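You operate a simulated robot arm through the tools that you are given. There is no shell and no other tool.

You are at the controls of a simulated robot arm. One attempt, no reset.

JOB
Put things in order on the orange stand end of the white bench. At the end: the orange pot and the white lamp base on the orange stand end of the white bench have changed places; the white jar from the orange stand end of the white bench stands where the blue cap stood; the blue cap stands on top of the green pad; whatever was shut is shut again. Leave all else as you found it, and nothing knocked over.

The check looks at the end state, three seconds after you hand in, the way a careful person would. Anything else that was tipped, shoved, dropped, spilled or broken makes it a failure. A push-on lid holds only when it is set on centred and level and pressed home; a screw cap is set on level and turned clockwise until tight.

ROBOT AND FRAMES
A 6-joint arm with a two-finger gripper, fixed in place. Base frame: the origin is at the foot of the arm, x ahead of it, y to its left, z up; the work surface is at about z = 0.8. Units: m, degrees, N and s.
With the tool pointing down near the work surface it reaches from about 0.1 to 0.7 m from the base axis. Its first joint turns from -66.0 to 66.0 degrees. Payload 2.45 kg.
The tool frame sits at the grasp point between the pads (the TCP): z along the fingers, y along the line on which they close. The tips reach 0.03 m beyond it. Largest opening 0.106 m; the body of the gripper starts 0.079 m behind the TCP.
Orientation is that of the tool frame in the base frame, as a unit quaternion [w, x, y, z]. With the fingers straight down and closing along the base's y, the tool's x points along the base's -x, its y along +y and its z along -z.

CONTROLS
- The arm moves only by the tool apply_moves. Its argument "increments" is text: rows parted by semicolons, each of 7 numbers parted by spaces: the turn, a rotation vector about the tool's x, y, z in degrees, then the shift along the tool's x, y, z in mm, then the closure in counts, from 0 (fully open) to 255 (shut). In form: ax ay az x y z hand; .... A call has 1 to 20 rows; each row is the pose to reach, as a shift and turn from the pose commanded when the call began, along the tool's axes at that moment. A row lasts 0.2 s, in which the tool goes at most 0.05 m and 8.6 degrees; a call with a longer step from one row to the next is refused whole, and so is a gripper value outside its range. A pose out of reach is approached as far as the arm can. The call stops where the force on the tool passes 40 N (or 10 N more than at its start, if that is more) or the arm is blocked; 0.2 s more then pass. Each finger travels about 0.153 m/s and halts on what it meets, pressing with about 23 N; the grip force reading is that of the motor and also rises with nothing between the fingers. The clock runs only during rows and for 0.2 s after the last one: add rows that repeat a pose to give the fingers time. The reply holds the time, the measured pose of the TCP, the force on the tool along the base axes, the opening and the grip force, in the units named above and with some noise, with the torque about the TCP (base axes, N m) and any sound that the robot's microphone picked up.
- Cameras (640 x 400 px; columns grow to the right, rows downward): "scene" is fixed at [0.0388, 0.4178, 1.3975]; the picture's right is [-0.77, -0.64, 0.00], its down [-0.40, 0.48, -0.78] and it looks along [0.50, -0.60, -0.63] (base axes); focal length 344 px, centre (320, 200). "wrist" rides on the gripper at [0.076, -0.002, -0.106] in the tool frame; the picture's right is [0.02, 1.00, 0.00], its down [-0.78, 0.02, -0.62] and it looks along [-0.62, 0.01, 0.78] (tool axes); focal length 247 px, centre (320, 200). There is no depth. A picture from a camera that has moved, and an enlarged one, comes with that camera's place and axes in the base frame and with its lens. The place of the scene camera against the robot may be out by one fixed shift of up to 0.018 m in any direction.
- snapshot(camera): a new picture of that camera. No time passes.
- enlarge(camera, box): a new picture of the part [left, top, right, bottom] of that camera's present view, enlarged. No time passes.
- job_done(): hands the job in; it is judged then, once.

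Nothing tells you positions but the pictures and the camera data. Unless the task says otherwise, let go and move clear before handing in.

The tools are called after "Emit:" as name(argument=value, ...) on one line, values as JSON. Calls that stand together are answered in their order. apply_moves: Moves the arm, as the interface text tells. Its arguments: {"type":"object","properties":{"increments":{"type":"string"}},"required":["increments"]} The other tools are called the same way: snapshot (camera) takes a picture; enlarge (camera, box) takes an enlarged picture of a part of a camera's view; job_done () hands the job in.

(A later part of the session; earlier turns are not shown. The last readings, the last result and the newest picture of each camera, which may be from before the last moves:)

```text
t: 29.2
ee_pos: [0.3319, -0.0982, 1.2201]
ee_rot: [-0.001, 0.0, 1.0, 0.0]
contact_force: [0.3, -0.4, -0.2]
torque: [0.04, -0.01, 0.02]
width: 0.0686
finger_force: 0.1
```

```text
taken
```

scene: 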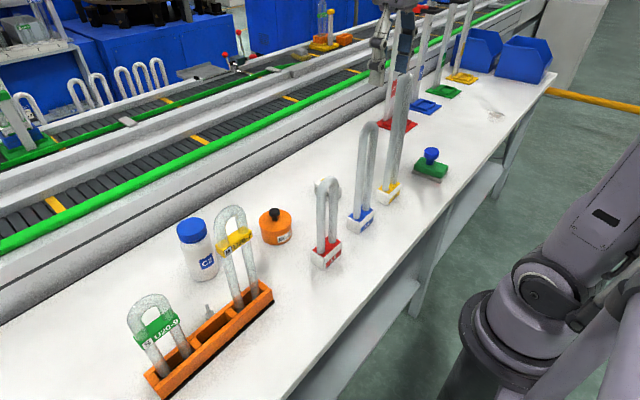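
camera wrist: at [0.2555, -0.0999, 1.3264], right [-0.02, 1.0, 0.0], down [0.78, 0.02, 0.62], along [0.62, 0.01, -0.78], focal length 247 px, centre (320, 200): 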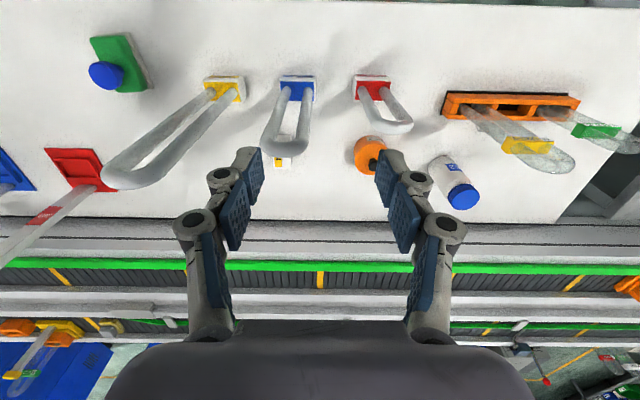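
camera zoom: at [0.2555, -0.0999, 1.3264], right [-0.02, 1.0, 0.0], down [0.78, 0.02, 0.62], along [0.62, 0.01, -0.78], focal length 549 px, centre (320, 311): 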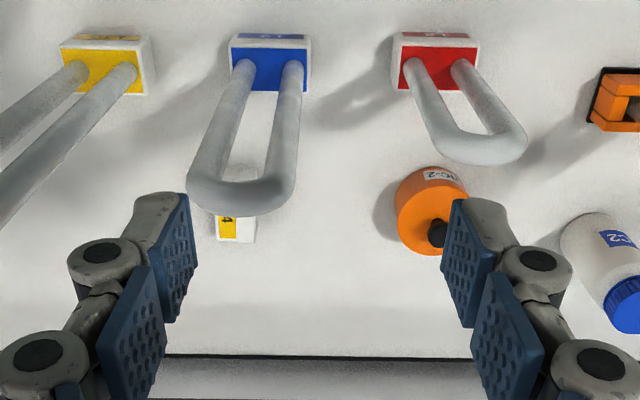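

Refined lamp tops are L8 ≈1.02, L9 ≈1.075 and the yellow one ≈1.13, so a tilted approach will be needed near L9. I'll move over the lamps for an unobstructed view of N4 and the pot.

Emit:
apply_moves(increments="0 0 0 -30 5 10 0; 0 0 0 -60 10 30 0; 0 0 0 -90 13 50 0; 0 0 0 -118 13 70 0; 0 0 0 -118 13 70 0")

Emit:
snapshot(camera="wrist")

Emit:
enlarge(camera="wrist", box=[200, 60, 300, 160])

Emit:
enlarge(camera="wrist", box=[350, 60, 450, 160])

```text
t: 30.4
ee_pos: [0.451, -0.0855, 1.1509]
ee_rot: [0.0, 0.0, 1.0, -0.001]
contact_force: [0.1, 0.0, -0.1]
torque: [-0.03, -0.01, 0.0]
width: 0.1059
finger_force: 0.1
```

```text
taken
camera wrist: at [0.3742, -0.0868, 1.2567], right [-0.02, 1.0, 0.0], down [0.78, 0.02, 0.62], along [0.62, 0.01, -0.78], focal length 247 px, centre (320, 200)
```

wrist: 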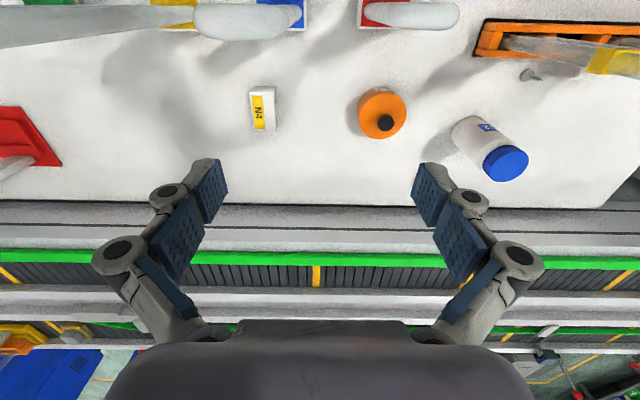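

```text
4.00 times, centred on (250, 110) of wrist
camera zoom: at [0.3742, -0.0868, 1.2567], right [-0.02, 1.0, 0.0], down [0.78, 0.02, 0.62], along [0.62, 0.01, -0.78], focal length 988 px, centre (600, 560)
```

zoom: 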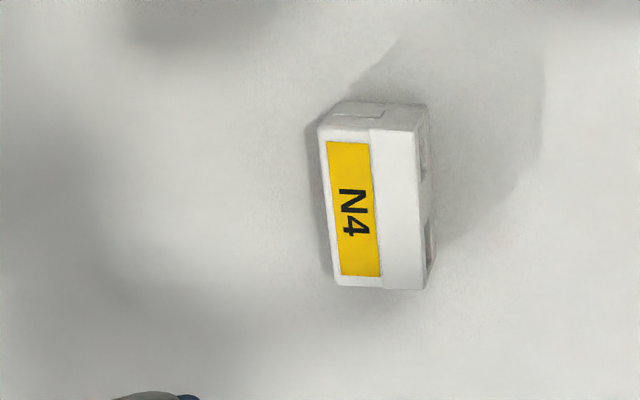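

```text
4.00 times, centred on (400, 110) of wrist
camera zoom: at [0.3742, -0.0868, 1.2567], right [-0.02, 1.0, 0.0], down [0.78, 0.02, 0.62], along [0.62, 0.01, -0.78], focal length 988 px, centre (0, 560)
```

zoom: 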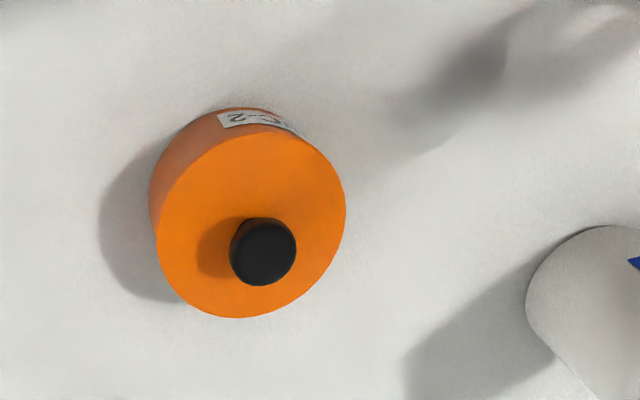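

N4 measures about 0.066 × 0.040 × 0.040 m, centred at (0.520, -0.181) and nearly square to the axes. The pot is about 0.079 m across at (0.518, 0.019). Next I'll go over the jar for a close look.

Emit:
apply_moves(increments="0 0 0 -20 40 10 0; 0 0 0 -40 80 25 0; 0 0 0 -55 120 40 0; 0 0 0 -69 160 55 0; 0 0 0 -69 205 70 0; 0 0 0 -69 245 85 0; 0 0 0 -69 283 91 0; 0 0 0 -69 283 91 0")

Emit:
snapshot(camera="wrist")

Emit:
enlarge(camera="scene", box=[160, 200, 270, 290])

Emit:
snapshot(camera="scene")

```text
t: 32.2
ee_pos: [0.519, 0.1971, 1.0573]
ee_rot: [0.001, 0.0, 1.0, 0.0]
contact_force: [0.0, 0.0, 1.0]
torque: [-0.01, -0.02, 0.03]
width: 0.1059
finger_force: 0.0
```

```text
taken
camera wrist: at [0.4433, 0.1962, 1.1641], right [-0.02, 1.0, 0.0], down [0.78, 0.02, 0.62], along [0.62, 0.01, -0.78], focal length 247 px, centre (320, 200)
```

wrist: 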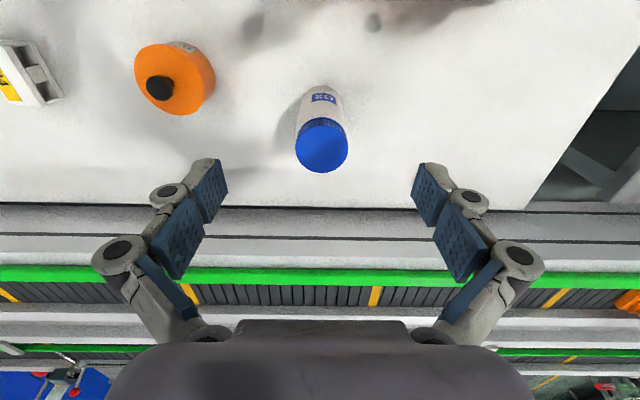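

```text
4.44 times, centred on (215, 245) of scene
camera zoom: at [0.0388, 0.4178, 1.3975], right [-0.77, -0.64, 0.0], down [-0.4, 0.48, -0.78], along [0.5, -0.6, -0.63], focal length 1530 px, centre (787, 0)
```

zoom: 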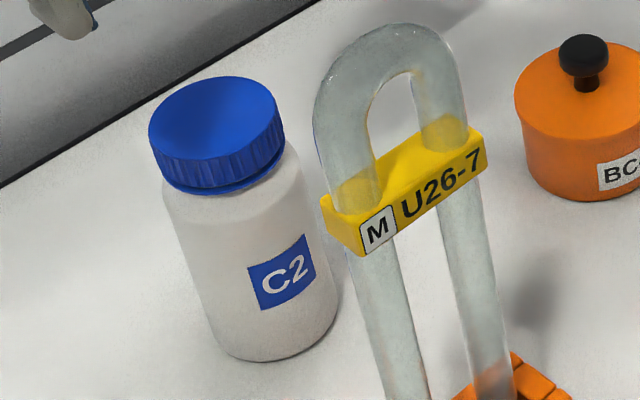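

```text
taken
```

scene: 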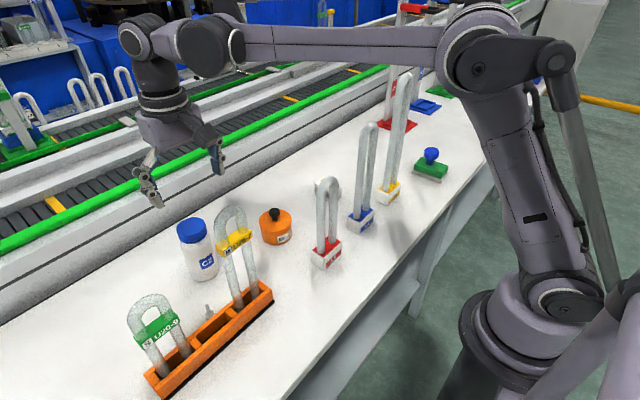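

I'll zoom in on the jar from the wrist to get its base and lid position more exactly.

Emit:
enlarge(camera="wrist", box=[270, 70, 370, 180])

Emit:
enlarge(camera="wrist", box=[120, 20, 240, 140])

```text
3.64 times, centred on (320, 125) of wrist
camera zoom: at [0.4433, 0.1962, 1.1641], right [-0.02, 1.0, 0.0], down [0.78, 0.02, 0.62], along [0.62, 0.01, -0.78], focal length 898 px, centre (320, 473)
```

zoom: 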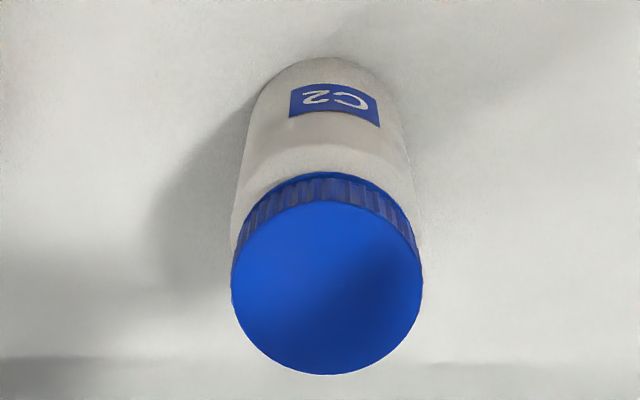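

```text
3.33 times, centred on (180, 80) of wrist
camera zoom: at [0.4433, 0.1962, 1.1641], right [-0.02, 1.0, 0.0], down [0.78, 0.02, 0.62], along [0.62, 0.01, -0.78], focal length 823 px, centre (787, 600)
```

zoom: 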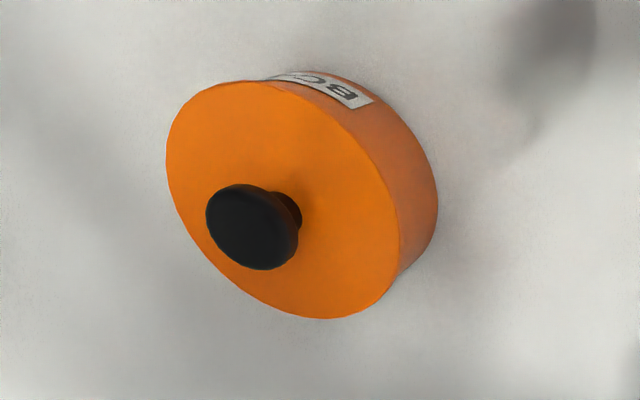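

The jar is at about (0.562, 0.200) with a body about 0.062 m across and its lid top at z≈0.93. I'll lean the tool 12° outward so the wrist clears lamp U26-7, then pause above the jar to check alignment.

Emit:
apply_moves(increments="0 3 0 -10 1 0 0; 0 6 0 -22 2 10 0; 0 9 0 -34 3 30 0; 0 12 0 -43 3 55 0; 0 12 0 -43 3 82 0; 0 12 0 -43 3 82 0")

Emit:
snapshot(camera="wrist")

Emit:
snapshot(camera="scene")

```text
t: 33.6
ee_pos: [0.5624, 0.2019, 0.9783]
ee_rot: [-0.103, 0.0, 0.995, 0.0]
contact_force: [0.0, 0.3, 0.9]
torque: [-0.01, 0.01, 0.02]
width: 0.1058
finger_force: 0.0
```

```text
taken
camera wrist: at [0.5098, 0.2004, 1.0979], right [-0.02, 1.0, 0.0], down [0.9, 0.02, 0.44], along [0.44, 0.01, -0.9], focal length 247 px, centre (320, 200)
```

wrist: 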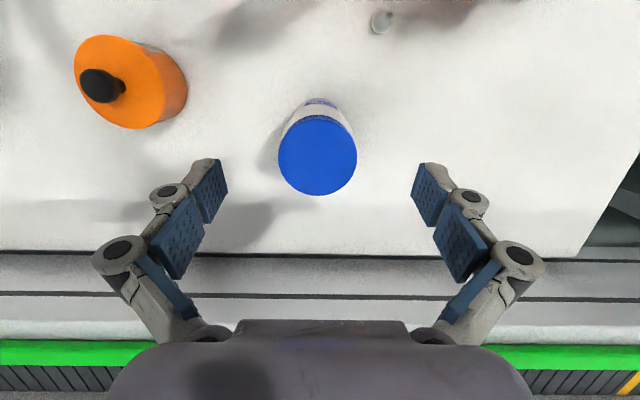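

```text
taken
```

scene: 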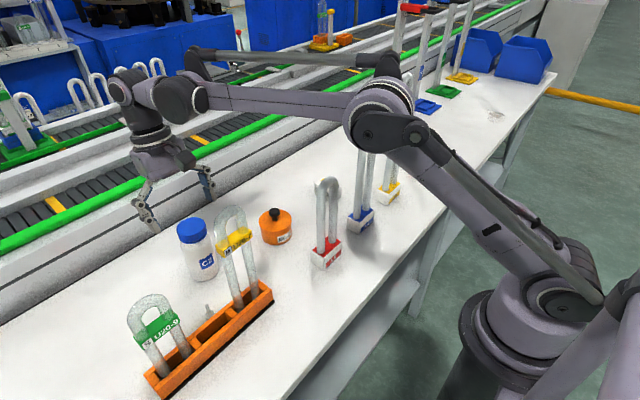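

The jar is centred between the open fingers and the forearm is well above lamp U26-7. I'll descend to body height without closing yet.

Emit:
apply_moves(increments="0 0 0 -4.8 -0.5 25 0; 0 0 0 -9.6 -1 50 0; 0 0 0 -14.4 -1.5 75 0; 0 0 0 -17.5 -1.5 90 0; 0 0 0 -19.1 -1.5 99.5 0; 0 0 0 -19.1 -1.5 99.5 0")

Emit:
snapshot(camera="wrist")

Emit:
enlarge(camera="scene", box=[100, 80, 420, 300])

```text
t: 35.0
ee_pos: [0.5586, 0.2001, 0.8758]
ee_rot: [-0.104, 0.001, 0.995, 0.0]
contact_force: [-0.1, 0.2, 0.6]
torque: [0.0, -0.01, -0.04]
width: 0.106
finger_force: 0.0
```

```text
taken
camera wrist: at [0.506, 0.1985, 0.9963], right [-0.02, 1.0, 0.0], down [0.9, 0.02, 0.45], along [0.45, 0.01, -0.9], focal length 247 px, centre (320, 200)
```

wrist: 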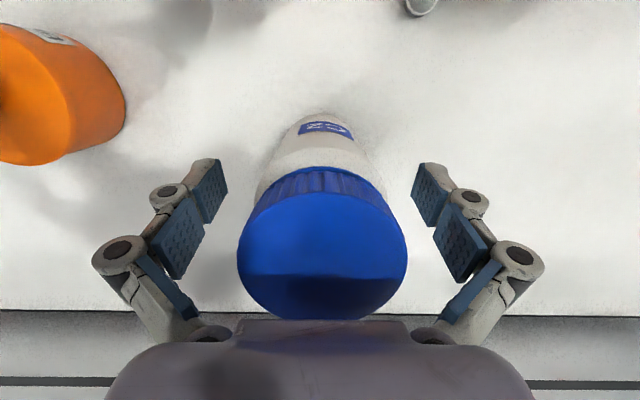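

```text
1.82 times, centred on (260, 190) of scene
camera zoom: at [0.0388, 0.4178, 1.3975], right [-0.77, -0.64, 0.0], down [-0.4, 0.48, -0.78], along [0.5, -0.6, -0.63], focal length 626 px, centre (429, 218)
```

zoom: 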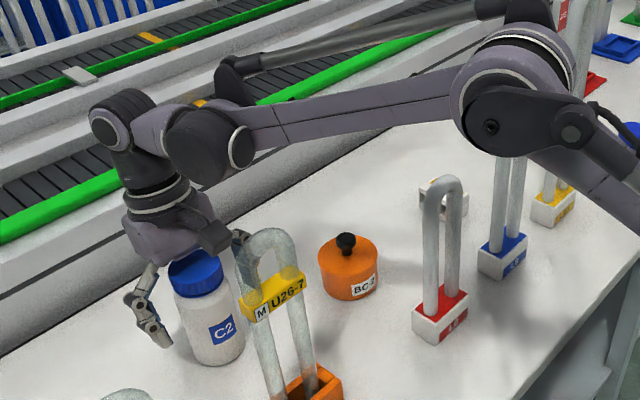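

The jar sits symmetrically between the fingers and the clearances look good. I'll close on the body.

Emit:
apply_moves(increments="0 0 0 0 0 0 60; 0 0 0 0 0 0 90; 0 0 0 0 0 0 105; 0 0 0 0 0 0 120; 0 0 0 0 0 0 150; 0 0 0 0 0 0 150; 0 0 0 0 0 0 150")

Emit:
snapshot(camera="wrist")

Emit:
enlarge(camera="scene", box=[140, 180, 300, 300])

```text
t: 36.6
ee_pos: [0.5593, 0.1997, 0.8768]
ee_rot: [-0.105, 0.0, 0.995, 0.0]
contact_force: [-0.1, 1.2, 3.5]
torque: [-0.01, -0.04, -0.02]
width: 0.0589
finger_force: 23.6
```

```text
taken
camera wrist: at [0.506, 0.1985, 0.9967], right [-0.02, 1.0, 0.0], down [0.9, 0.02, 0.45], along [0.45, 0.01, -0.9], focal length 247 px, centre (320, 200)
```

wrist: 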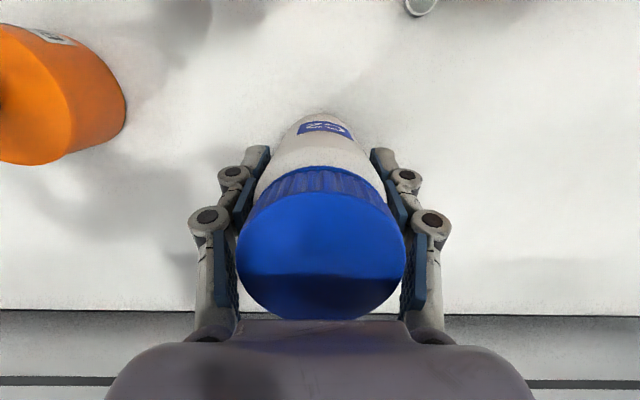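

```text
3.33 times, centred on (220, 240) of scene
camera zoom: at [0.0388, 0.4178, 1.3975], right [-0.77, -0.64, 0.0], down [-0.4, 0.48, -0.78], along [0.5, -0.6, -0.63], focal length 1147 px, centre (653, 67)
```

zoom: 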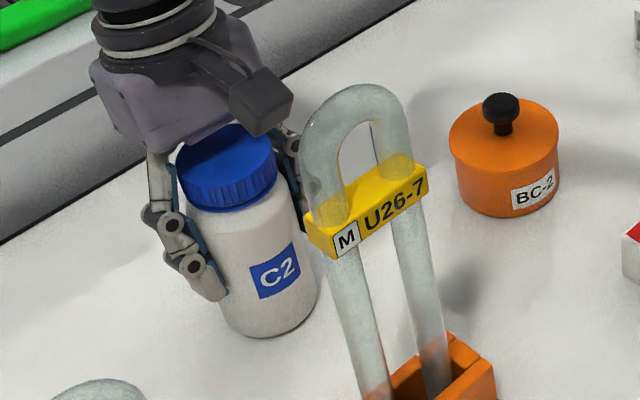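

The jar body is gripped (width 59 mm). I'll lift it straight up.

Emit:
apply_moves(increments="0 0 0 1 0 -4.9 150; 0 0 0 3.1 0 -14.7 150; 0 0 0 6.2 0 -29.3 150; 0 0 0 10.4 0 -48.9 150; 0 0 0 12.5 0 -58.7 150; 0 0 0 12.5 0 -58.7 150")

Emit:
snapshot(camera="scene")

Emit:
snapshot(camera="wrist")

```text
t: 38.0
ee_pos: [0.5576, 0.1999, 0.9356]
ee_rot: [-0.104, -0.001, 0.995, 0.0]
contact_force: [0.8, -1.3, -2.0]
torque: [0.0, 0.0, -0.01]
width: 0.0591
finger_force: 22.8
```

```text
taken
```

scene: 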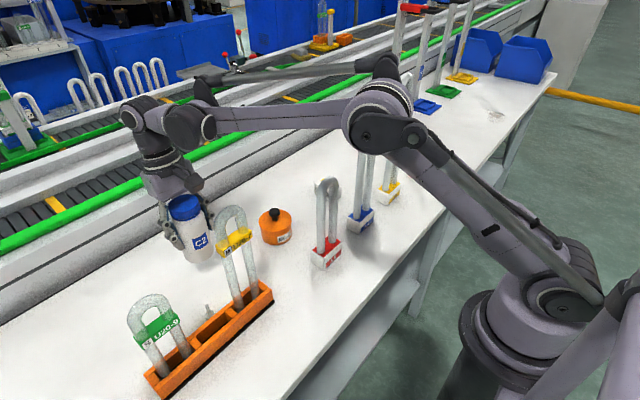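

```text
taken
camera wrist: at [0.5058, 0.1989, 1.0557], right [-0.02, 1.0, 0.0], down [0.9, 0.02, 0.45], along [0.45, 0.01, -0.9], focal length 247 px, centre (320, 200)
```

wrist: 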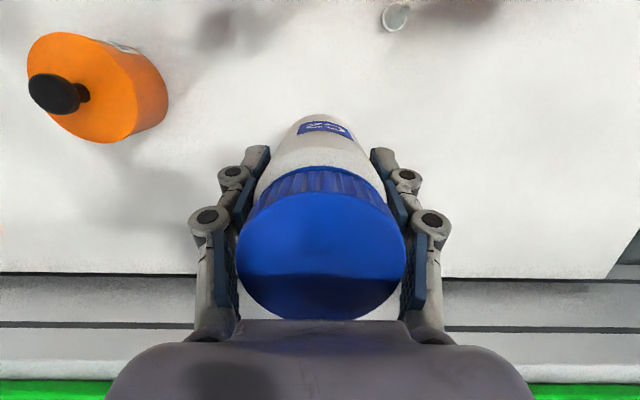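

The jar is lifted and upright. I'll carry it to the cap's old spot at (0.502, 0.378), turning it 30° on the way so the camera stays clear of lamp U20-9.

Emit:
apply_moves(increments="-1.56 0 7.3 10.7 35 2.3 150; -3.1 0 14.7 21.3 71 4.5 150; -4.7 0 22 32 106 6.8 150; -6.24 0 29.34 42.6 142 9 150; -6.24 0 29.34 53.3 177 11.3 150; -6.24 0 29.34 53.3 177 11.3 150; -6.24 0 29.34 53.3 177 11.3 150")

Emit:
snapshot(camera="scene")

Emit:
snapshot(camera="wrist")

```text
t: 39.6
ee_pos: [0.5051, 0.3752, 0.9351]
ee_rot: [-0.101, 0.256, 0.961, 0.027]
contact_force: [1.1, 1.0, -1.6]
torque: [0.01, 0.0, -0.01]
width: 0.059
finger_force: 22.8
```

```text
taken
```

scene: 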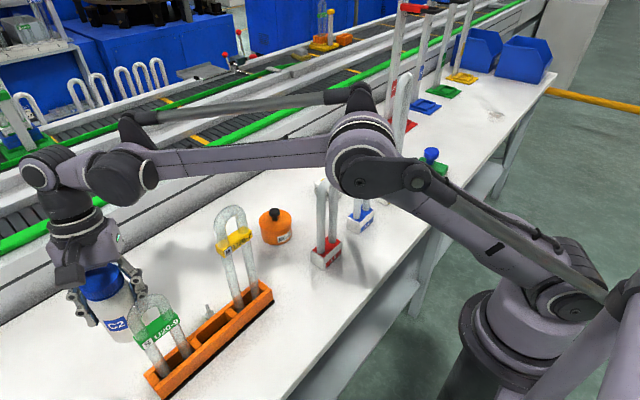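

```text
taken
camera wrist: at [0.4578, 0.4013, 1.0557], right [0.48, 0.88, 0.0], down [0.78, -0.43, 0.45], along [0.39, -0.21, -0.9], focal length 247 px, centre (320, 200)
```

wrist: 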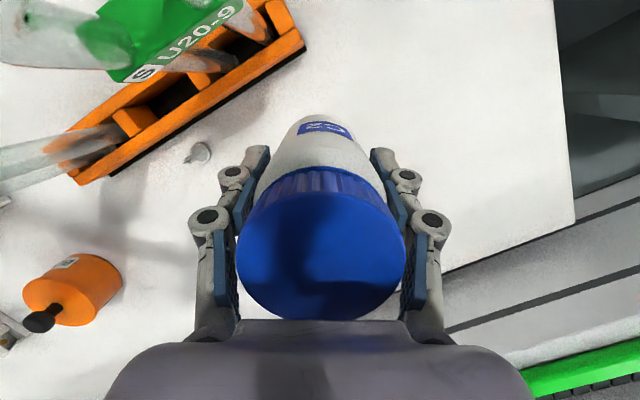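

The jar is centred over the cap's old spot. I'll lower it most of the way and check the gap.

Emit:
apply_moves(increments="0 0 0 -2.1 0 9.8 150; 0 0 0 -4.2 0 19.6 150; 0 0 0 -6.2 0 29.3 150; 0 0 0 -8.3 0 39.1 150; 0 0 0 -10.8 0 50.9 150; 0 0 0 -10.8 0 50.9 150; 0 0 0 -10.8 0 50.9 150")

Emit:
enlarge(camera="scene", box=[20, 180, 260, 370])

Emit:
snapshot(camera="wrist")

```text
t: 41.2
ee_pos: [0.5047, 0.3776, 0.8826]
ee_rot: [-0.101, 0.257, 0.961, 0.026]
contact_force: [-0.4, -1.0, -1.0]
torque: [0.01, 0.0, 0.0]
width: 0.0589
finger_force: 23.3
```

```text
2.11 times, centred on (140, 275) of scene
camera zoom: at [0.0389, 0.4178, 1.3975], right [-0.77, -0.64, 0.0], down [-0.4, 0.48, -0.78], along [0.5, -0.6, -0.63], focal length 724 px, centre (699, 42)
```

zoom: 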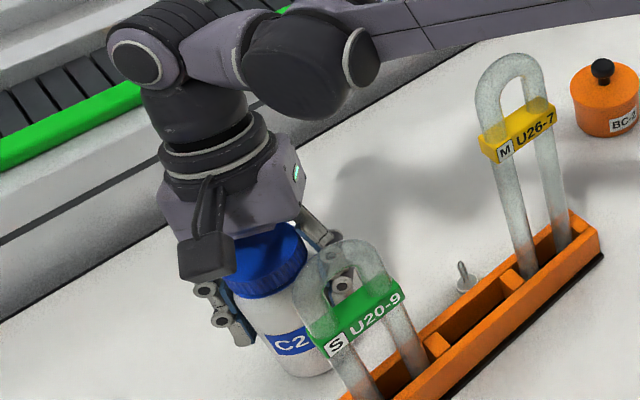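

```text
taken
camera wrist: at [0.4591, 0.4034, 1.0039], right [0.48, 0.88, 0.0], down [0.78, -0.43, 0.45], along [0.39, -0.21, -0.9], focal length 247 px, centre (320, 200)
```

wrist: 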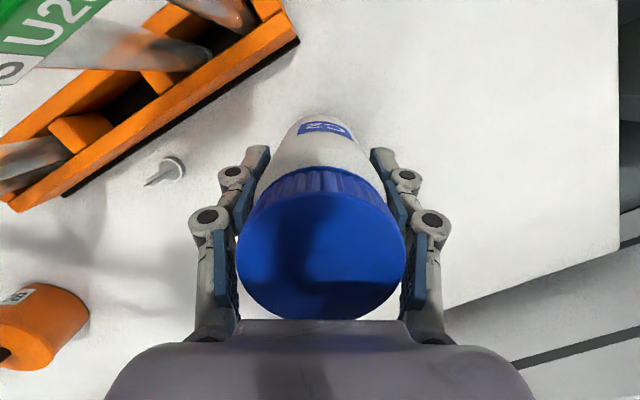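

About 6 mm remain. I'll lower slowly until I feel contact.

Emit:
apply_moves(increments="0 0 0 -0.2 -1 1 150; 0 0 0 -0.4 -2 2 150; 0 0 0 -0.6 -2 3 150; 0 0 0 -0.8 -2 3.9 150; 0 0 0 -0.9 -2 4.4 150; 0 0 0 -0.9 -2 4.4 150")

```text
t: 42.6
ee_pos: [0.5036, 0.3755, 0.8778]
ee_rot: [-0.101, 0.258, 0.961, 0.026]
contact_force: [-0.5, -0.1, -1.2]
torque: [-0.02, -0.04, 0.0]
width: 0.0592
finger_force: 23.1
```

Emit:
apply_moves(increments="0 0 0 -0.2 0 0.7 150; 0 0 0 -0.3 0 1.2 150; 0 0 0 -0.4 0 1.7 150; 0 0 0 -0.4 0 1.7 150")

```text
t: 43.6
ee_pos: [0.5044, 0.3752, 0.8761]
ee_rot: [-0.101, 0.257, 0.961, 0.027]
contact_force: [0.2, 0.4, -1.0]
torque: [-0.01, 0.01, -0.01]
width: 0.0591
finger_force: 23.4
```

No contact yet, so I'll lower another millimetre or so.

Emit:
apply_moves(increments="0 0 0 -0.1 0 0.5 150; 0 0 0 -0.2 0 1 150; 0 0 0 -0.3 0 1.5 150; 0 0 0 -0.3 0 1.5 150")

Emit:
enlarge(camera="scene", box=[80, 260, 200, 350])

```text
t: 44.6
ee_pos: [0.5045, 0.3759, 0.8768]
ee_rot: [-0.101, 0.258, 0.961, 0.028]
contact_force: [3.3, 1.9, 13.9]
torque: [0.02, -0.23, 0.02]
width: 0.0591
finger_force: 23.0
```

```text
4.44 times, centred on (140, 305) of scene
camera zoom: at [0.0387, 0.4176, 1.3975], right [-0.77, -0.64, 0.0], down [-0.4, 0.48, -0.78], along [0.5, -0.6, -0.63], focal length 1530 px, centre (1120, -267)
```

zoom: 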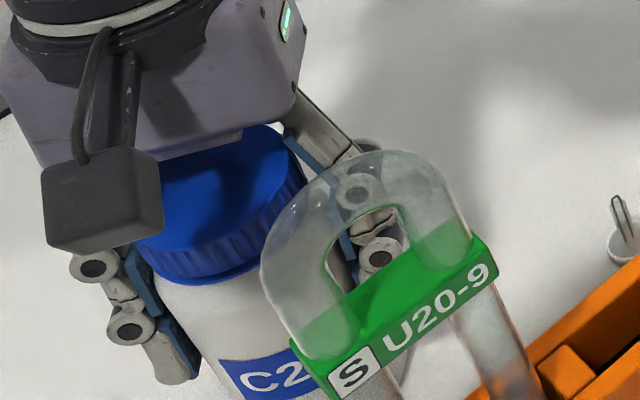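

The jar has touched down (about 14 N). I'll relieve the force and open gently.

Emit:
apply_moves(increments="0 0 0 0.2 0 -1 150; 0 0 0 0.2 0 -1 150; 0 0 0 0.2 0 -1 120; 0 0 0 0.2 0 -1 105; 0 0 0 0.2 0 -1 95; 0 0 0 0.2 0 -1 80; 0 0 0 0.2 0 -1 60; 0 0 0 0.2 0 -1 50; 0 0 0 0.2 0 -1 50")

Emit:
snapshot(camera="wrist")

Emit:
enlarge(camera="scene", box=[80, 240, 220, 360])

```text
t: 46.6
ee_pos: [0.5028, 0.376, 0.876]
ee_rot: [-0.1, 0.258, 0.96, 0.028]
contact_force: [0.2, 0.2, -0.4]
torque: [-0.03, -0.02, 0.01]
width: 0.0852
finger_force: 0.0
```

```text
taken
camera wrist: at [0.4568, 0.4009, 0.997], right [0.48, 0.88, 0.0], down [0.78, -0.43, 0.45], along [0.39, -0.21, -0.9], focal length 247 px, centre (320, 200)
```

wrist: 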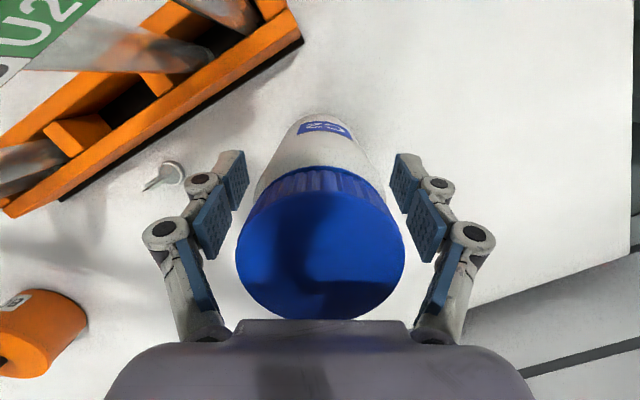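

```text
3.33 times, centred on (150, 300) of scene
camera zoom: at [0.0388, 0.4178, 1.3975], right [-0.77, -0.64, 0.0], down [-0.4, 0.48, -0.78], along [0.5, -0.6, -0.63], focal length 1147 px, centre (887, -133)
```

zoom: 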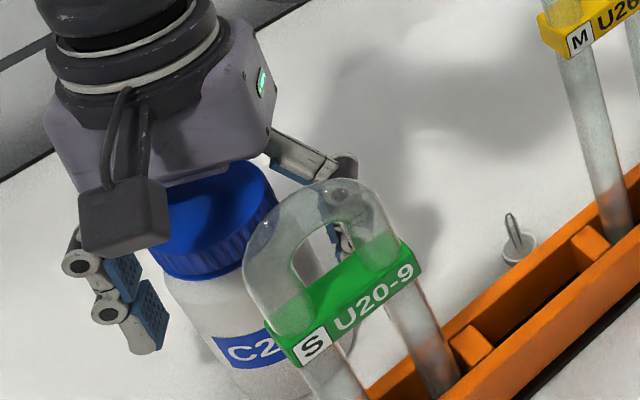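

The jar is released, standing shut at about (0.501, 0.378). I'll rise straight up, clear the lid, and straighten the tool while heading back toward N4.

Emit:
apply_moves(increments="0 0 0 5 0 -23.5 50; 0 0 0 13 0 -61 50; 0 0 0 22.9 0 -107.6 50; 1.56 0 -7.3 -0.5 -36 -121.3 50; 3.12 0 -14.7 -23.8 -72 -134.9 50; 4.68 0 -22 -47.2 -107.9 -148.6 50; 6.24 0 -29.34 -70.5 -143.9 -162.2 50; 6.24 0 -29.34 -70.5 -143.9 -162.2 50")

Emit:
snapshot(camera="scene")

Emit:
snapshot(camera="wrist")

```text
t: 48.4
ee_pos: [0.5185, 0.2001, 1.0201]
ee_rot: [-0.105, -0.001, 0.994, 0.0]
contact_force: [0.1, -0.2, -0.3]
torque: [0.0, 0.0, -0.02]
width: 0.0854
finger_force: 0.1
```

```text
taken
```

scene: 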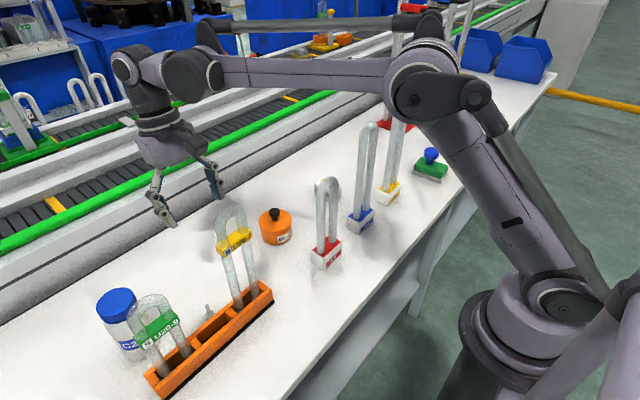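

```text
taken
camera wrist: at [0.4667, 0.199, 1.1401], right [-0.02, 1.0, 0.0], down [0.9, 0.02, 0.45], along [0.44, 0.01, -0.9], focal length 247 px, centre (320, 200)
```

wrist: 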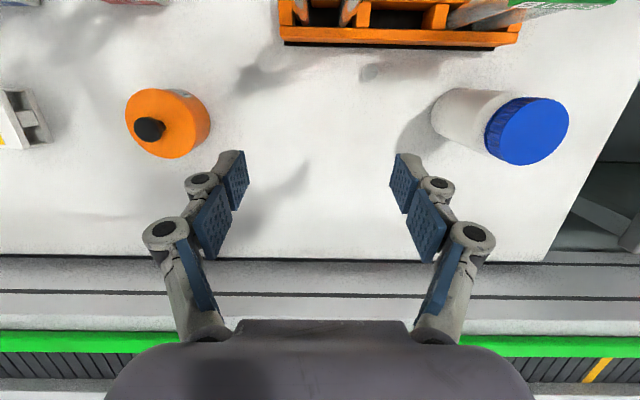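

The jar stands properly at its new spot. I'll travel along y clear of the lamps, lean the tool to 20°, and stop above N4.

Emit:
apply_moves(increments="0 4 0 0 -42 0 50; 0 8 0 0 -84 0 50; 0 8 0 0 -126 0 50; 0 8 0 0 -168 0 50; 0 8 0 0 -210 0 50; 0 8 0 0 -252 0 50; 0 8 0 0 -294 0 50; 0 8 0 -5 -336 20 50; 0 8 0 -10 -381 45 50; 0 8 0 -16.1 -381 68.2 50; 0 8 0 -16.1 -381 68.2 50")

Emit:
snapshot(camera="scene")

Emit:
snapshot(camera="wrist")

```text
refused: row 9 steps farther than a row can; nothing moved
```

```text
taken
```

scene: 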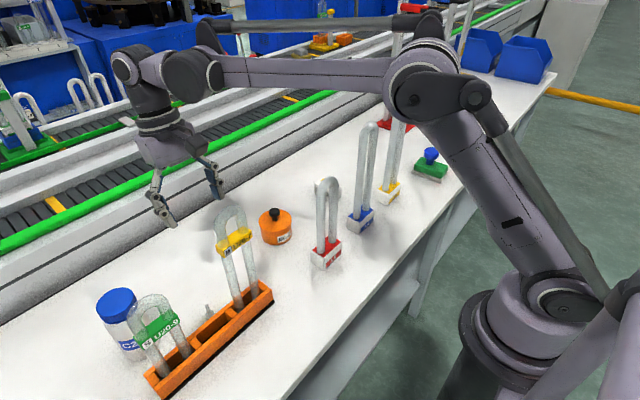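

```text
taken
camera wrist: at [0.4667, 0.199, 1.1401], right [-0.02, 1.0, 0.0], down [0.9, 0.02, 0.45], along [0.44, 0.01, -0.9], focal length 247 px, centre (320, 200)
```

wrist: 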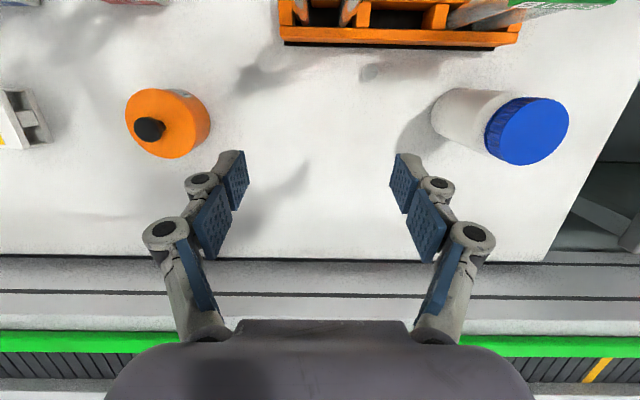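

That call was refused because one row stepped too far; nothing moved. I'll resend the same path with smaller steps.

Emit:
apply_moves(increments="0 4 0 0 -42 0 50; 0 8 0 0 -84 0 50; 0 8 0 0 -126 0 50; 0 8 0 0 -168 0 50; 0 8 0 0 -210 0 50; 0 8 0 0 -252 0 50; 0 8 0 0 -294 0 50; 0 8 0 0 -336 0 50; 0 8 0 -3 -378 10 50; 0 8 0 -10 -381 42 50; 0 8 0 -16.1 -381 68.2 50; 0 8 0 -16.1 -381 68.2 50")

Emit:
snapshot(camera="scene")

Emit:
snapshot(camera="wrist")

```text
t: 51.0
ee_pos: [0.5235, -0.1832, 0.9513]
ee_rot: [-0.173, 0.0, 0.985, 0.0]
contact_force: [0.5, -0.5, -0.6]
torque: [-0.02, 0.0, -0.01]
width: 0.0851
finger_force: 0.0
```

```text
taken
```

scene: 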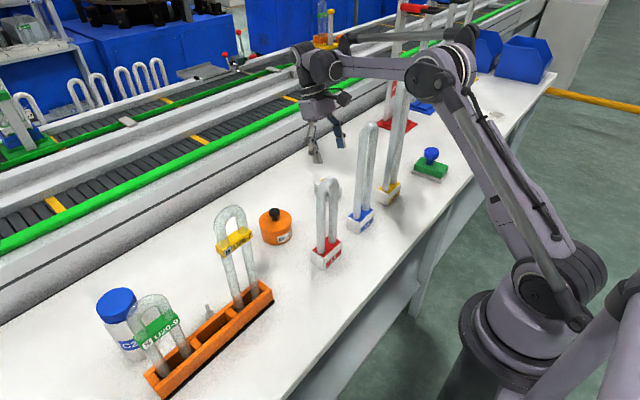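

```text
taken
camera wrist: at [0.4881, -0.185, 1.0775], right [-0.02, 1.0, 0.01], down [0.95, 0.02, 0.32], along [0.32, 0.01, -0.95], focal length 247 px, centre (320, 200)
```

wrist: 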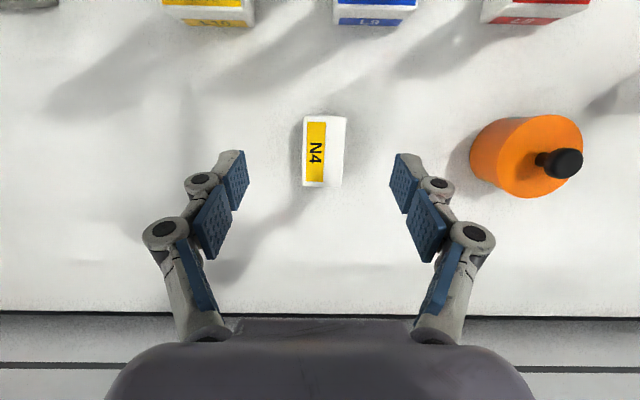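

I'm above N4 with good clearance. I'll zoom in for its exact position and yaw.

Emit:
enlarge(camera="wrist", box=[270, 100, 370, 200])

Emit:
enlarge(camera="scene", box=[260, 20, 480, 220])

Emit:
enlarge(camera="wrist", box=[450, 90, 610, 220])

```text
4.00 times, centred on (320, 150) of wrist
camera zoom: at [0.4881, -0.185, 1.0775], right [-0.02, 1.0, 0.01], down [0.95, 0.02, 0.32], along [0.32, 0.01, -0.95], focal length 988 px, centre (320, 400)
```

zoom: 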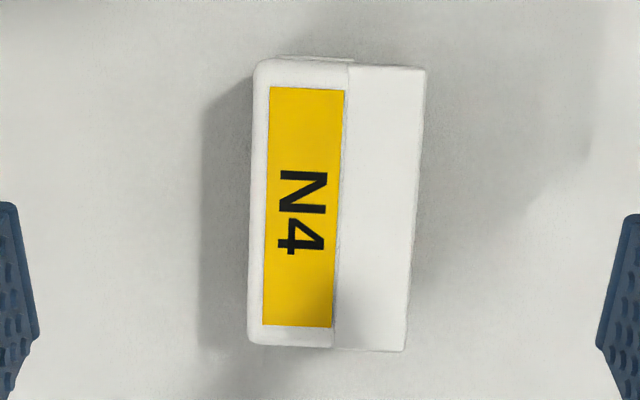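

```text
2.00 times, centred on (370, 120) of scene
camera zoom: at [0.0389, 0.4177, 1.3975], right [-0.77, -0.64, 0.0], down [-0.4, 0.48, -0.78], along [0.5, -0.6, -0.63], focal length 688 px, centre (220, 360)
```

zoom: 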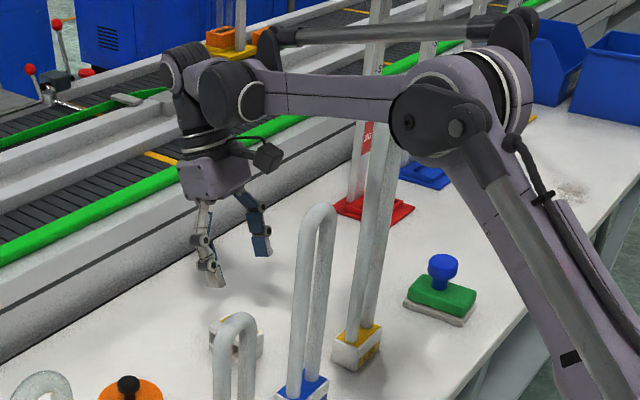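

```text
3.08 times, centred on (530, 155) of wrist
camera zoom: at [0.4881, -0.185, 1.0775], right [-0.02, 1.0, 0.01], down [0.95, 0.02, 0.32], along [0.32, 0.01, -0.95], focal length 760 px, centre (-326, 338)
```

zoom: 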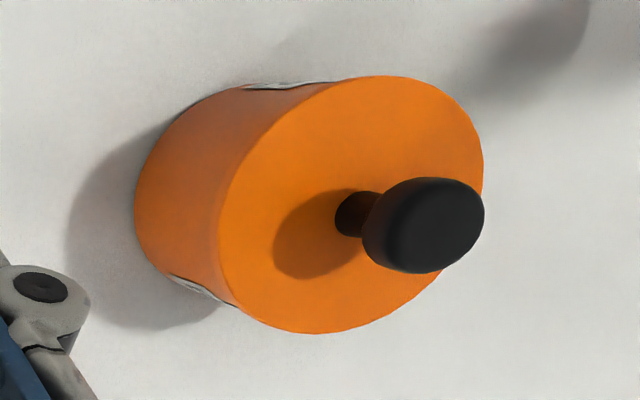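

N4's top spans x 0.488–0.554 and y -0.200 to -0.161, turned about 2°. I'll descend to just above it and check clearance to L9.

Emit:
apply_moves(increments="0 0 0 -6.5 1 16.6 50; 0 0 0 -13 2 33.2 50; 0 0 0 -19.5 2.5 50 50; 0 0 0 -25.7 2.5 66.5 50; 0 0 0 -25.7 2.5 66.5 50")

Emit:
enlarge(camera="scene", box=[260, 20, 480, 220])

Emit:
snapshot(camera="wrist")

```text
t: 52.2
ee_pos: [0.5232, -0.1776, 0.8792]
ee_rot: [-0.174, 0.0, 0.985, 0.0]
contact_force: [-0.1, -0.1, 0.3]
torque: [0.0, -0.02, 0.02]
width: 0.0854
finger_force: 0.1
```

```text
2.00 times, centred on (370, 120) of scene
camera zoom: at [0.0388, 0.4178, 1.3975], right [-0.77, -0.64, 0.0], down [-0.4, 0.48, -0.78], along [0.5, -0.6, -0.63], focal length 688 px, centre (220, 360)
```

zoom: 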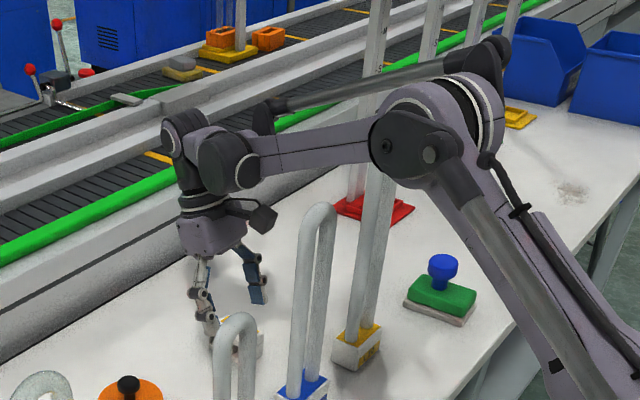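

```text
taken
camera wrist: at [0.4873, -0.1794, 1.0052], right [-0.02, 1.0, 0.01], down [0.95, 0.02, 0.32], along [0.32, 0.01, -0.95], focal length 247 px, centre (320, 200)
```

wrist: 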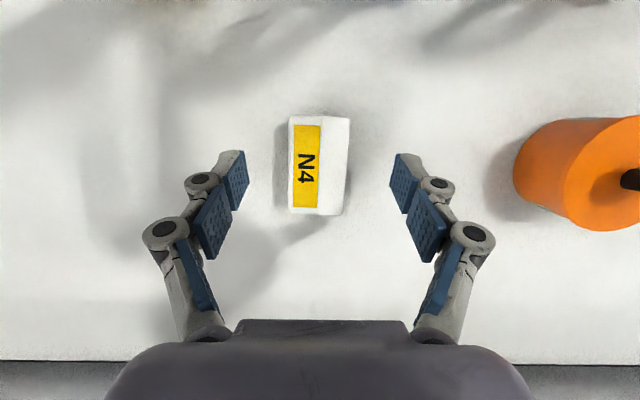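

N4 is centred between the fingers and the forearm clears L9. I'll make the final descent and close.

Emit:
apply_moves(increments="0 0 0 -5 -1 12 50; 0 0 0 -10 -1.8 24 50; 0 0 0 -13.5 -1.8 33 50; 0 0 0 -15.7 -1.8 38.1 50; 0 0 0 -15.7 -1.8 38.1 50")

Emit:
snapshot(camera="wrist")

Emit:
enlarge(camera="scene", box=[260, 20, 480, 220])

```text
t: 53.4
ee_pos: [0.5259, -0.1822, 0.8383]
ee_rot: [-0.174, -0.001, 0.985, 0.0]
contact_force: [-0.4, 0.7, 0.3]
torque: [-0.01, -0.01, 0.04]
width: 0.0853
finger_force: 0.1
```

```text
taken
camera wrist: at [0.4899, -0.1826, 0.9644], right [-0.02, 1.0, 0.01], down [0.95, 0.02, 0.32], along [0.32, 0.01, -0.95], focal length 247 px, centre (320, 200)
```

wrist: 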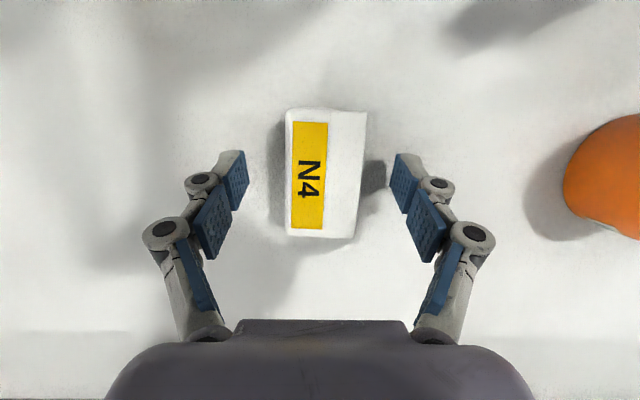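

```text
2.00 times, centred on (370, 120) of scene
camera zoom: at [0.0388, 0.4178, 1.3975], right [-0.77, -0.64, 0.0], down [-0.4, 0.48, -0.78], along [0.5, -0.6, -0.63], focal length 688 px, centre (220, 360)
```

zoom: 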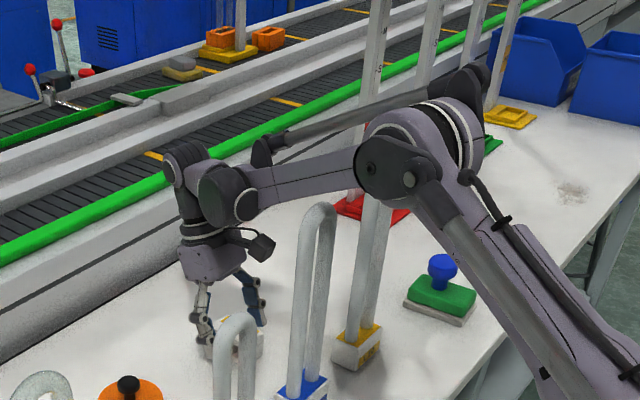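

N4 is within 2 mm of centre. I'll close the fingers.

Emit:
apply_moves(increments="0 0 0 0 2 0 100; 0 0 0 0 2 0 130; 0 0 0 0 2 0 150; 0 0 0 0 2 0 165; 0 0 0 0 2 0 190; 0 0 0 0 2 0 190; 0 0 0 0 2 0 190")

Emit:
snapshot(camera="wrist")

```text
t: 55.0
ee_pos: [0.5257, -0.1807, 0.8384]
ee_rot: [-0.174, 0.0, 0.985, 0.001]
contact_force: [0.0, -0.1, 2.1]
torque: [-0.03, 0.01, 0.02]
width: 0.0393
finger_force: 23.1
```

```text
taken
camera wrist: at [0.4904, -0.1806, 0.9645], right [-0.02, 1.0, 0.01], down [0.95, 0.02, 0.32], along [0.32, 0.01, -0.95], focal length 247 px, centre (320, 200)
```

wrist: 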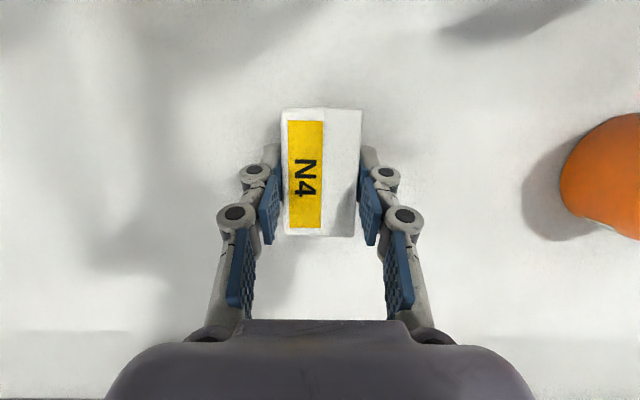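

N4 is gripped (39 mm). I'll lift it above the pot's height and carry it to a free temporary spot near (0.525, 0.14).

Emit:
apply_moves(increments="0 0 0 3.4 0 -9.4 190; 0 0 0 10.2 0 -28.2 190; 0 0 0 23.8 0 -65.8 190; 0 0 0 37.5 0 -103.4 190; 0 0 0 45 0 -124.1 190; 0 0 0 45 46 -124.1 190; 0 0 0 45 92 -124.1 190; 0 0 0 45 138 -124.1 190; 0 0 0 45 184 -124.1 190; 0 0 0 45 230 -124.1 190; 0 0 0 45 276 -124.1 190; 0 0 0 45 320 -124.1 190; 0 0 0 45 320 -124.1 190")

Emit:
snapshot(camera="scene")

Emit:
snapshot(camera="wrist")

```text
t: 57.8
ee_pos: [0.5257, 0.1422, 0.9667]
ee_rot: [-0.173, 0.0, 0.985, -0.001]
contact_force: [0.4, 0.1, -0.4]
torque: [0.02, 0.01, 0.01]
width: 0.0395
finger_force: 23.1
```

```text
taken
```

scene: 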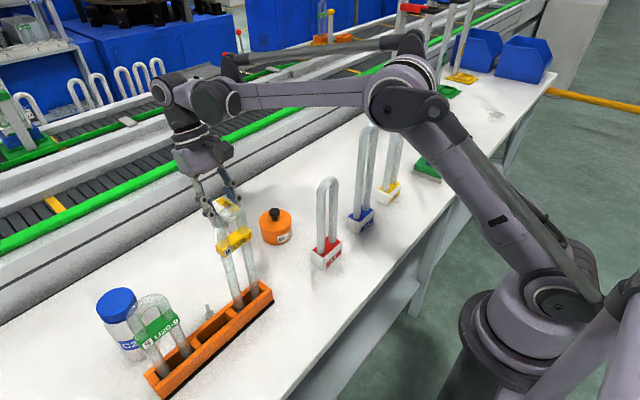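

```text
taken
camera wrist: at [0.4904, 0.1411, 1.0938], right [-0.02, 1.0, 0.01], down [0.95, 0.02, 0.32], along [0.32, 0.01, -0.95], focal length 247 px, centre (320, 200)
```

wrist: 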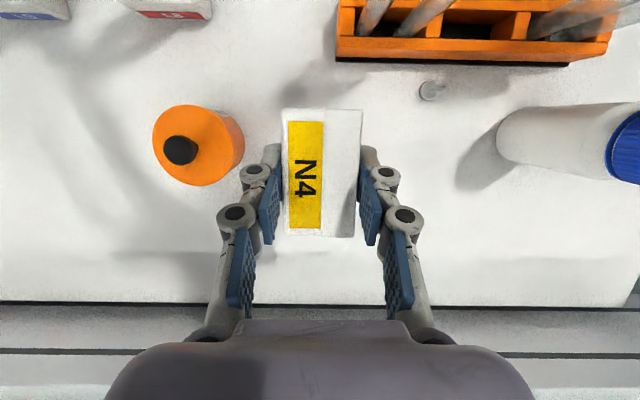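

The path is clear and N4 is over empty bench. I'll lower it to just above the surface.

Emit:
apply_moves(increments="0 0 0 -10 0 27.6 190; 0 0 0 -20 0 55.2 190; 0 0 0 -30 0 82.8 190; 0 0 0 -38 0 105 190; 0 0 0 -42.3 0 116.6 190; 0 0 0 -43.3 0 119.4 190; 0 0 0 -43.3 0 119.4 190")

Emit:
enlarge(camera="scene", box=[130, 60, 350, 300])

```text
t: 59.4
ee_pos: [0.5266, 0.1407, 0.8429]
ee_rot: [-0.174, 0.0, 0.985, 0.0]
contact_force: [0.2, 0.0, -0.5]
torque: [0.05, -0.02, -0.02]
width: 0.0395
finger_force: 23.1
```

```text
1.67 times, centred on (240, 180) of scene
camera zoom: at [0.0389, 0.4178, 1.3975], right [-0.77, -0.64, 0.0], down [-0.4, 0.48, -0.78], along [0.5, -0.6, -0.63], focal length 574 px, centre (453, 233)
```

zoom: 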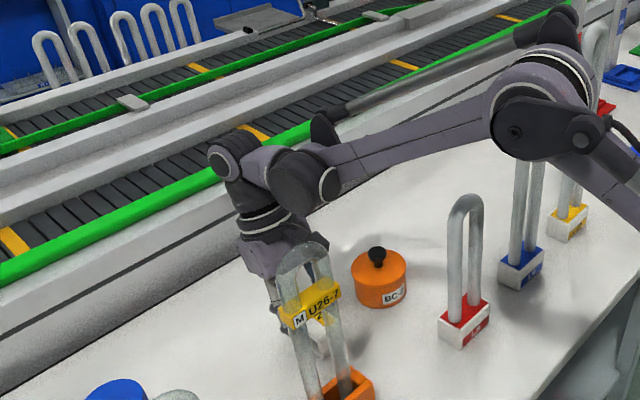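

Emit:
apply_moves(increments="0 0 0 -0.7 0 1.9 190; 0 0 0 -1 0 2.8 190; 0 0 0 -1.4 0 3.8 190; 0 0 0 -1.4 0 3.8 190")

```text
t: 60.4
ee_pos: [0.5256, 0.1401, 0.8387]
ee_rot: [-0.173, 0.0, 0.985, 0.0]
contact_force: [0.7, 0.2, -0.1]
torque: [-0.02, -0.02, -0.03]
width: 0.0391
finger_force: 22.6
```

Emit:
apply_moves(increments="0 0 0 -0.2 0 0.5 190; 0 0 0 -0.35 0 1 190; 0 0 0 -0.5 0 1.4 190; 0 0 0 -0.5 0 1.4 190")

```text
t: 61.4
ee_pos: [0.5248, 0.141, 0.8377]
ee_rot: [-0.174, 0.0, 0.985, 0.0]
contact_force: [2.5, -3.0, 16.4]
torque: [-0.08, 0.04, 0.06]
width: 0.0396
finger_force: 23.7
```

N4 has touched down. I'll relieve the force, release and rise.

Emit:
apply_moves(increments="0 0 0 0.3 0 -0.9 190; 0 0 0 0.3 0 -0.9 190; 0 0 0 0.3 0 -0.9 165; 0 0 0 0.3 0 -0.9 150; 0 0 0 0.3 0 -0.9 130; 0 0 0 0.3 0 -0.9 110; 0 0 0 0.3 0 -0.9 90; 0 0 0 0.3 0 -0.9 90; 0 0 0 10 0 -28 90; 0 0 0 25 0 -69 90; 0 0 0 40 0 -110 90; 0 0 0 45 0 -124 90; 0 0 0 45 0 -124 90")

Emit:
snapshot(camera="wrist")

Emit:
snapshot(camera="scene")

```text
t: 64.2
ee_pos: [0.5286, 0.1383, 0.9664]
ee_rot: [-0.173, 0.001, 0.985, 0.0]
contact_force: [0.6, 0.7, 0.5]
torque: [0.0, 0.0, -0.01]
width: 0.0685
finger_force: 0.0
```

```text
taken
camera wrist: at [0.4926, 0.1378, 1.0942], right [-0.02, 1.0, 0.01], down [0.95, 0.02, 0.32], along [0.32, 0.01, -0.95], focal length 247 px, centre (320, 200)
```

wrist: 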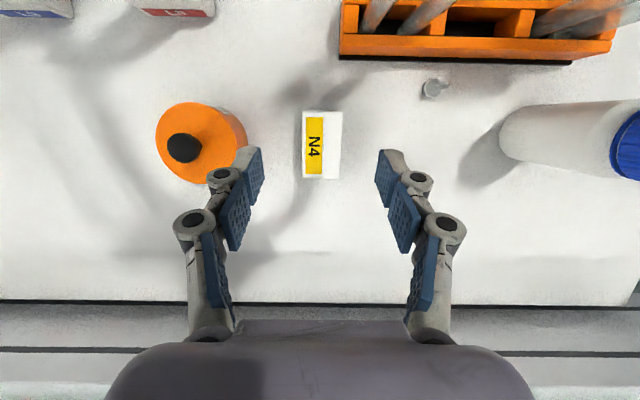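

```text
taken
```

scene: 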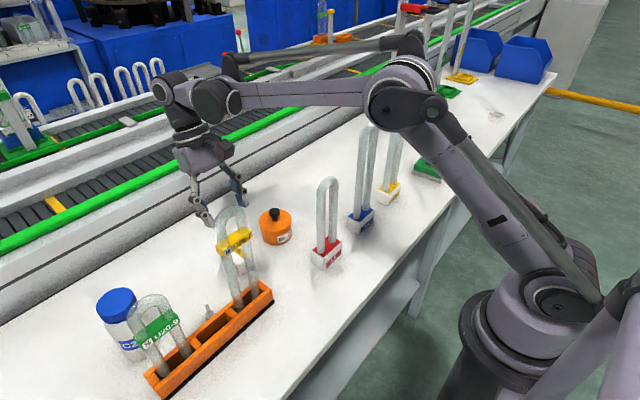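

N4 stands at the temporary spot. I'll move over the pot with the fingers fully open and measure it.

Emit:
apply_moves(increments="0 0 0 3 -40 1 0; 0 0 0 6 -80 2 0; 0 0 0 9 -119 3.2 0; 0 0 0 9 -119 3.2 0")

Emit:
snapshot(camera="wrist")

Emit:
enlarge(camera="wrist", box=[250, 80, 400, 200])

```text
t: 65.2
ee_pos: [0.5182, 0.0219, 0.9667]
ee_rot: [-0.174, -0.001, 0.985, 0.0]
contact_force: [-0.5, -0.1, 0.3]
torque: [0.02, -0.02, 0.0]
width: 0.1059
finger_force: 0.2
```

```text
taken
camera wrist: at [0.4826, 0.0202, 1.0944], right [-0.02, 1.0, 0.01], down [0.95, 0.02, 0.32], along [0.32, 0.01, -0.95], focal length 247 px, centre (320, 200)
```

wrist: 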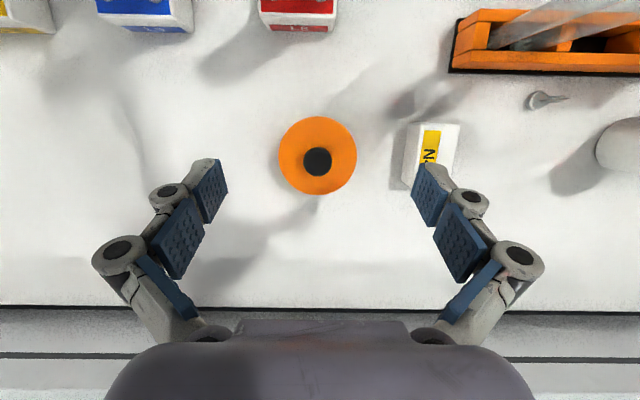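

```text
3.33 times, centred on (325, 140) of wrist
camera zoom: at [0.4826, 0.0202, 1.0944], right [-0.02, 1.0, 0.01], down [0.95, 0.02, 0.32], along [0.32, 0.01, -0.95], focal length 823 px, centre (303, 400)
```

zoom: 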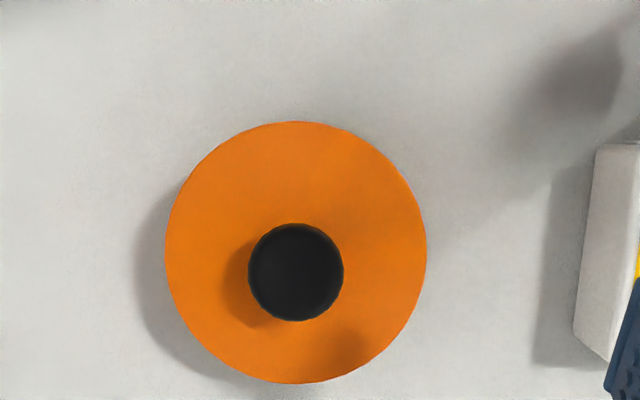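

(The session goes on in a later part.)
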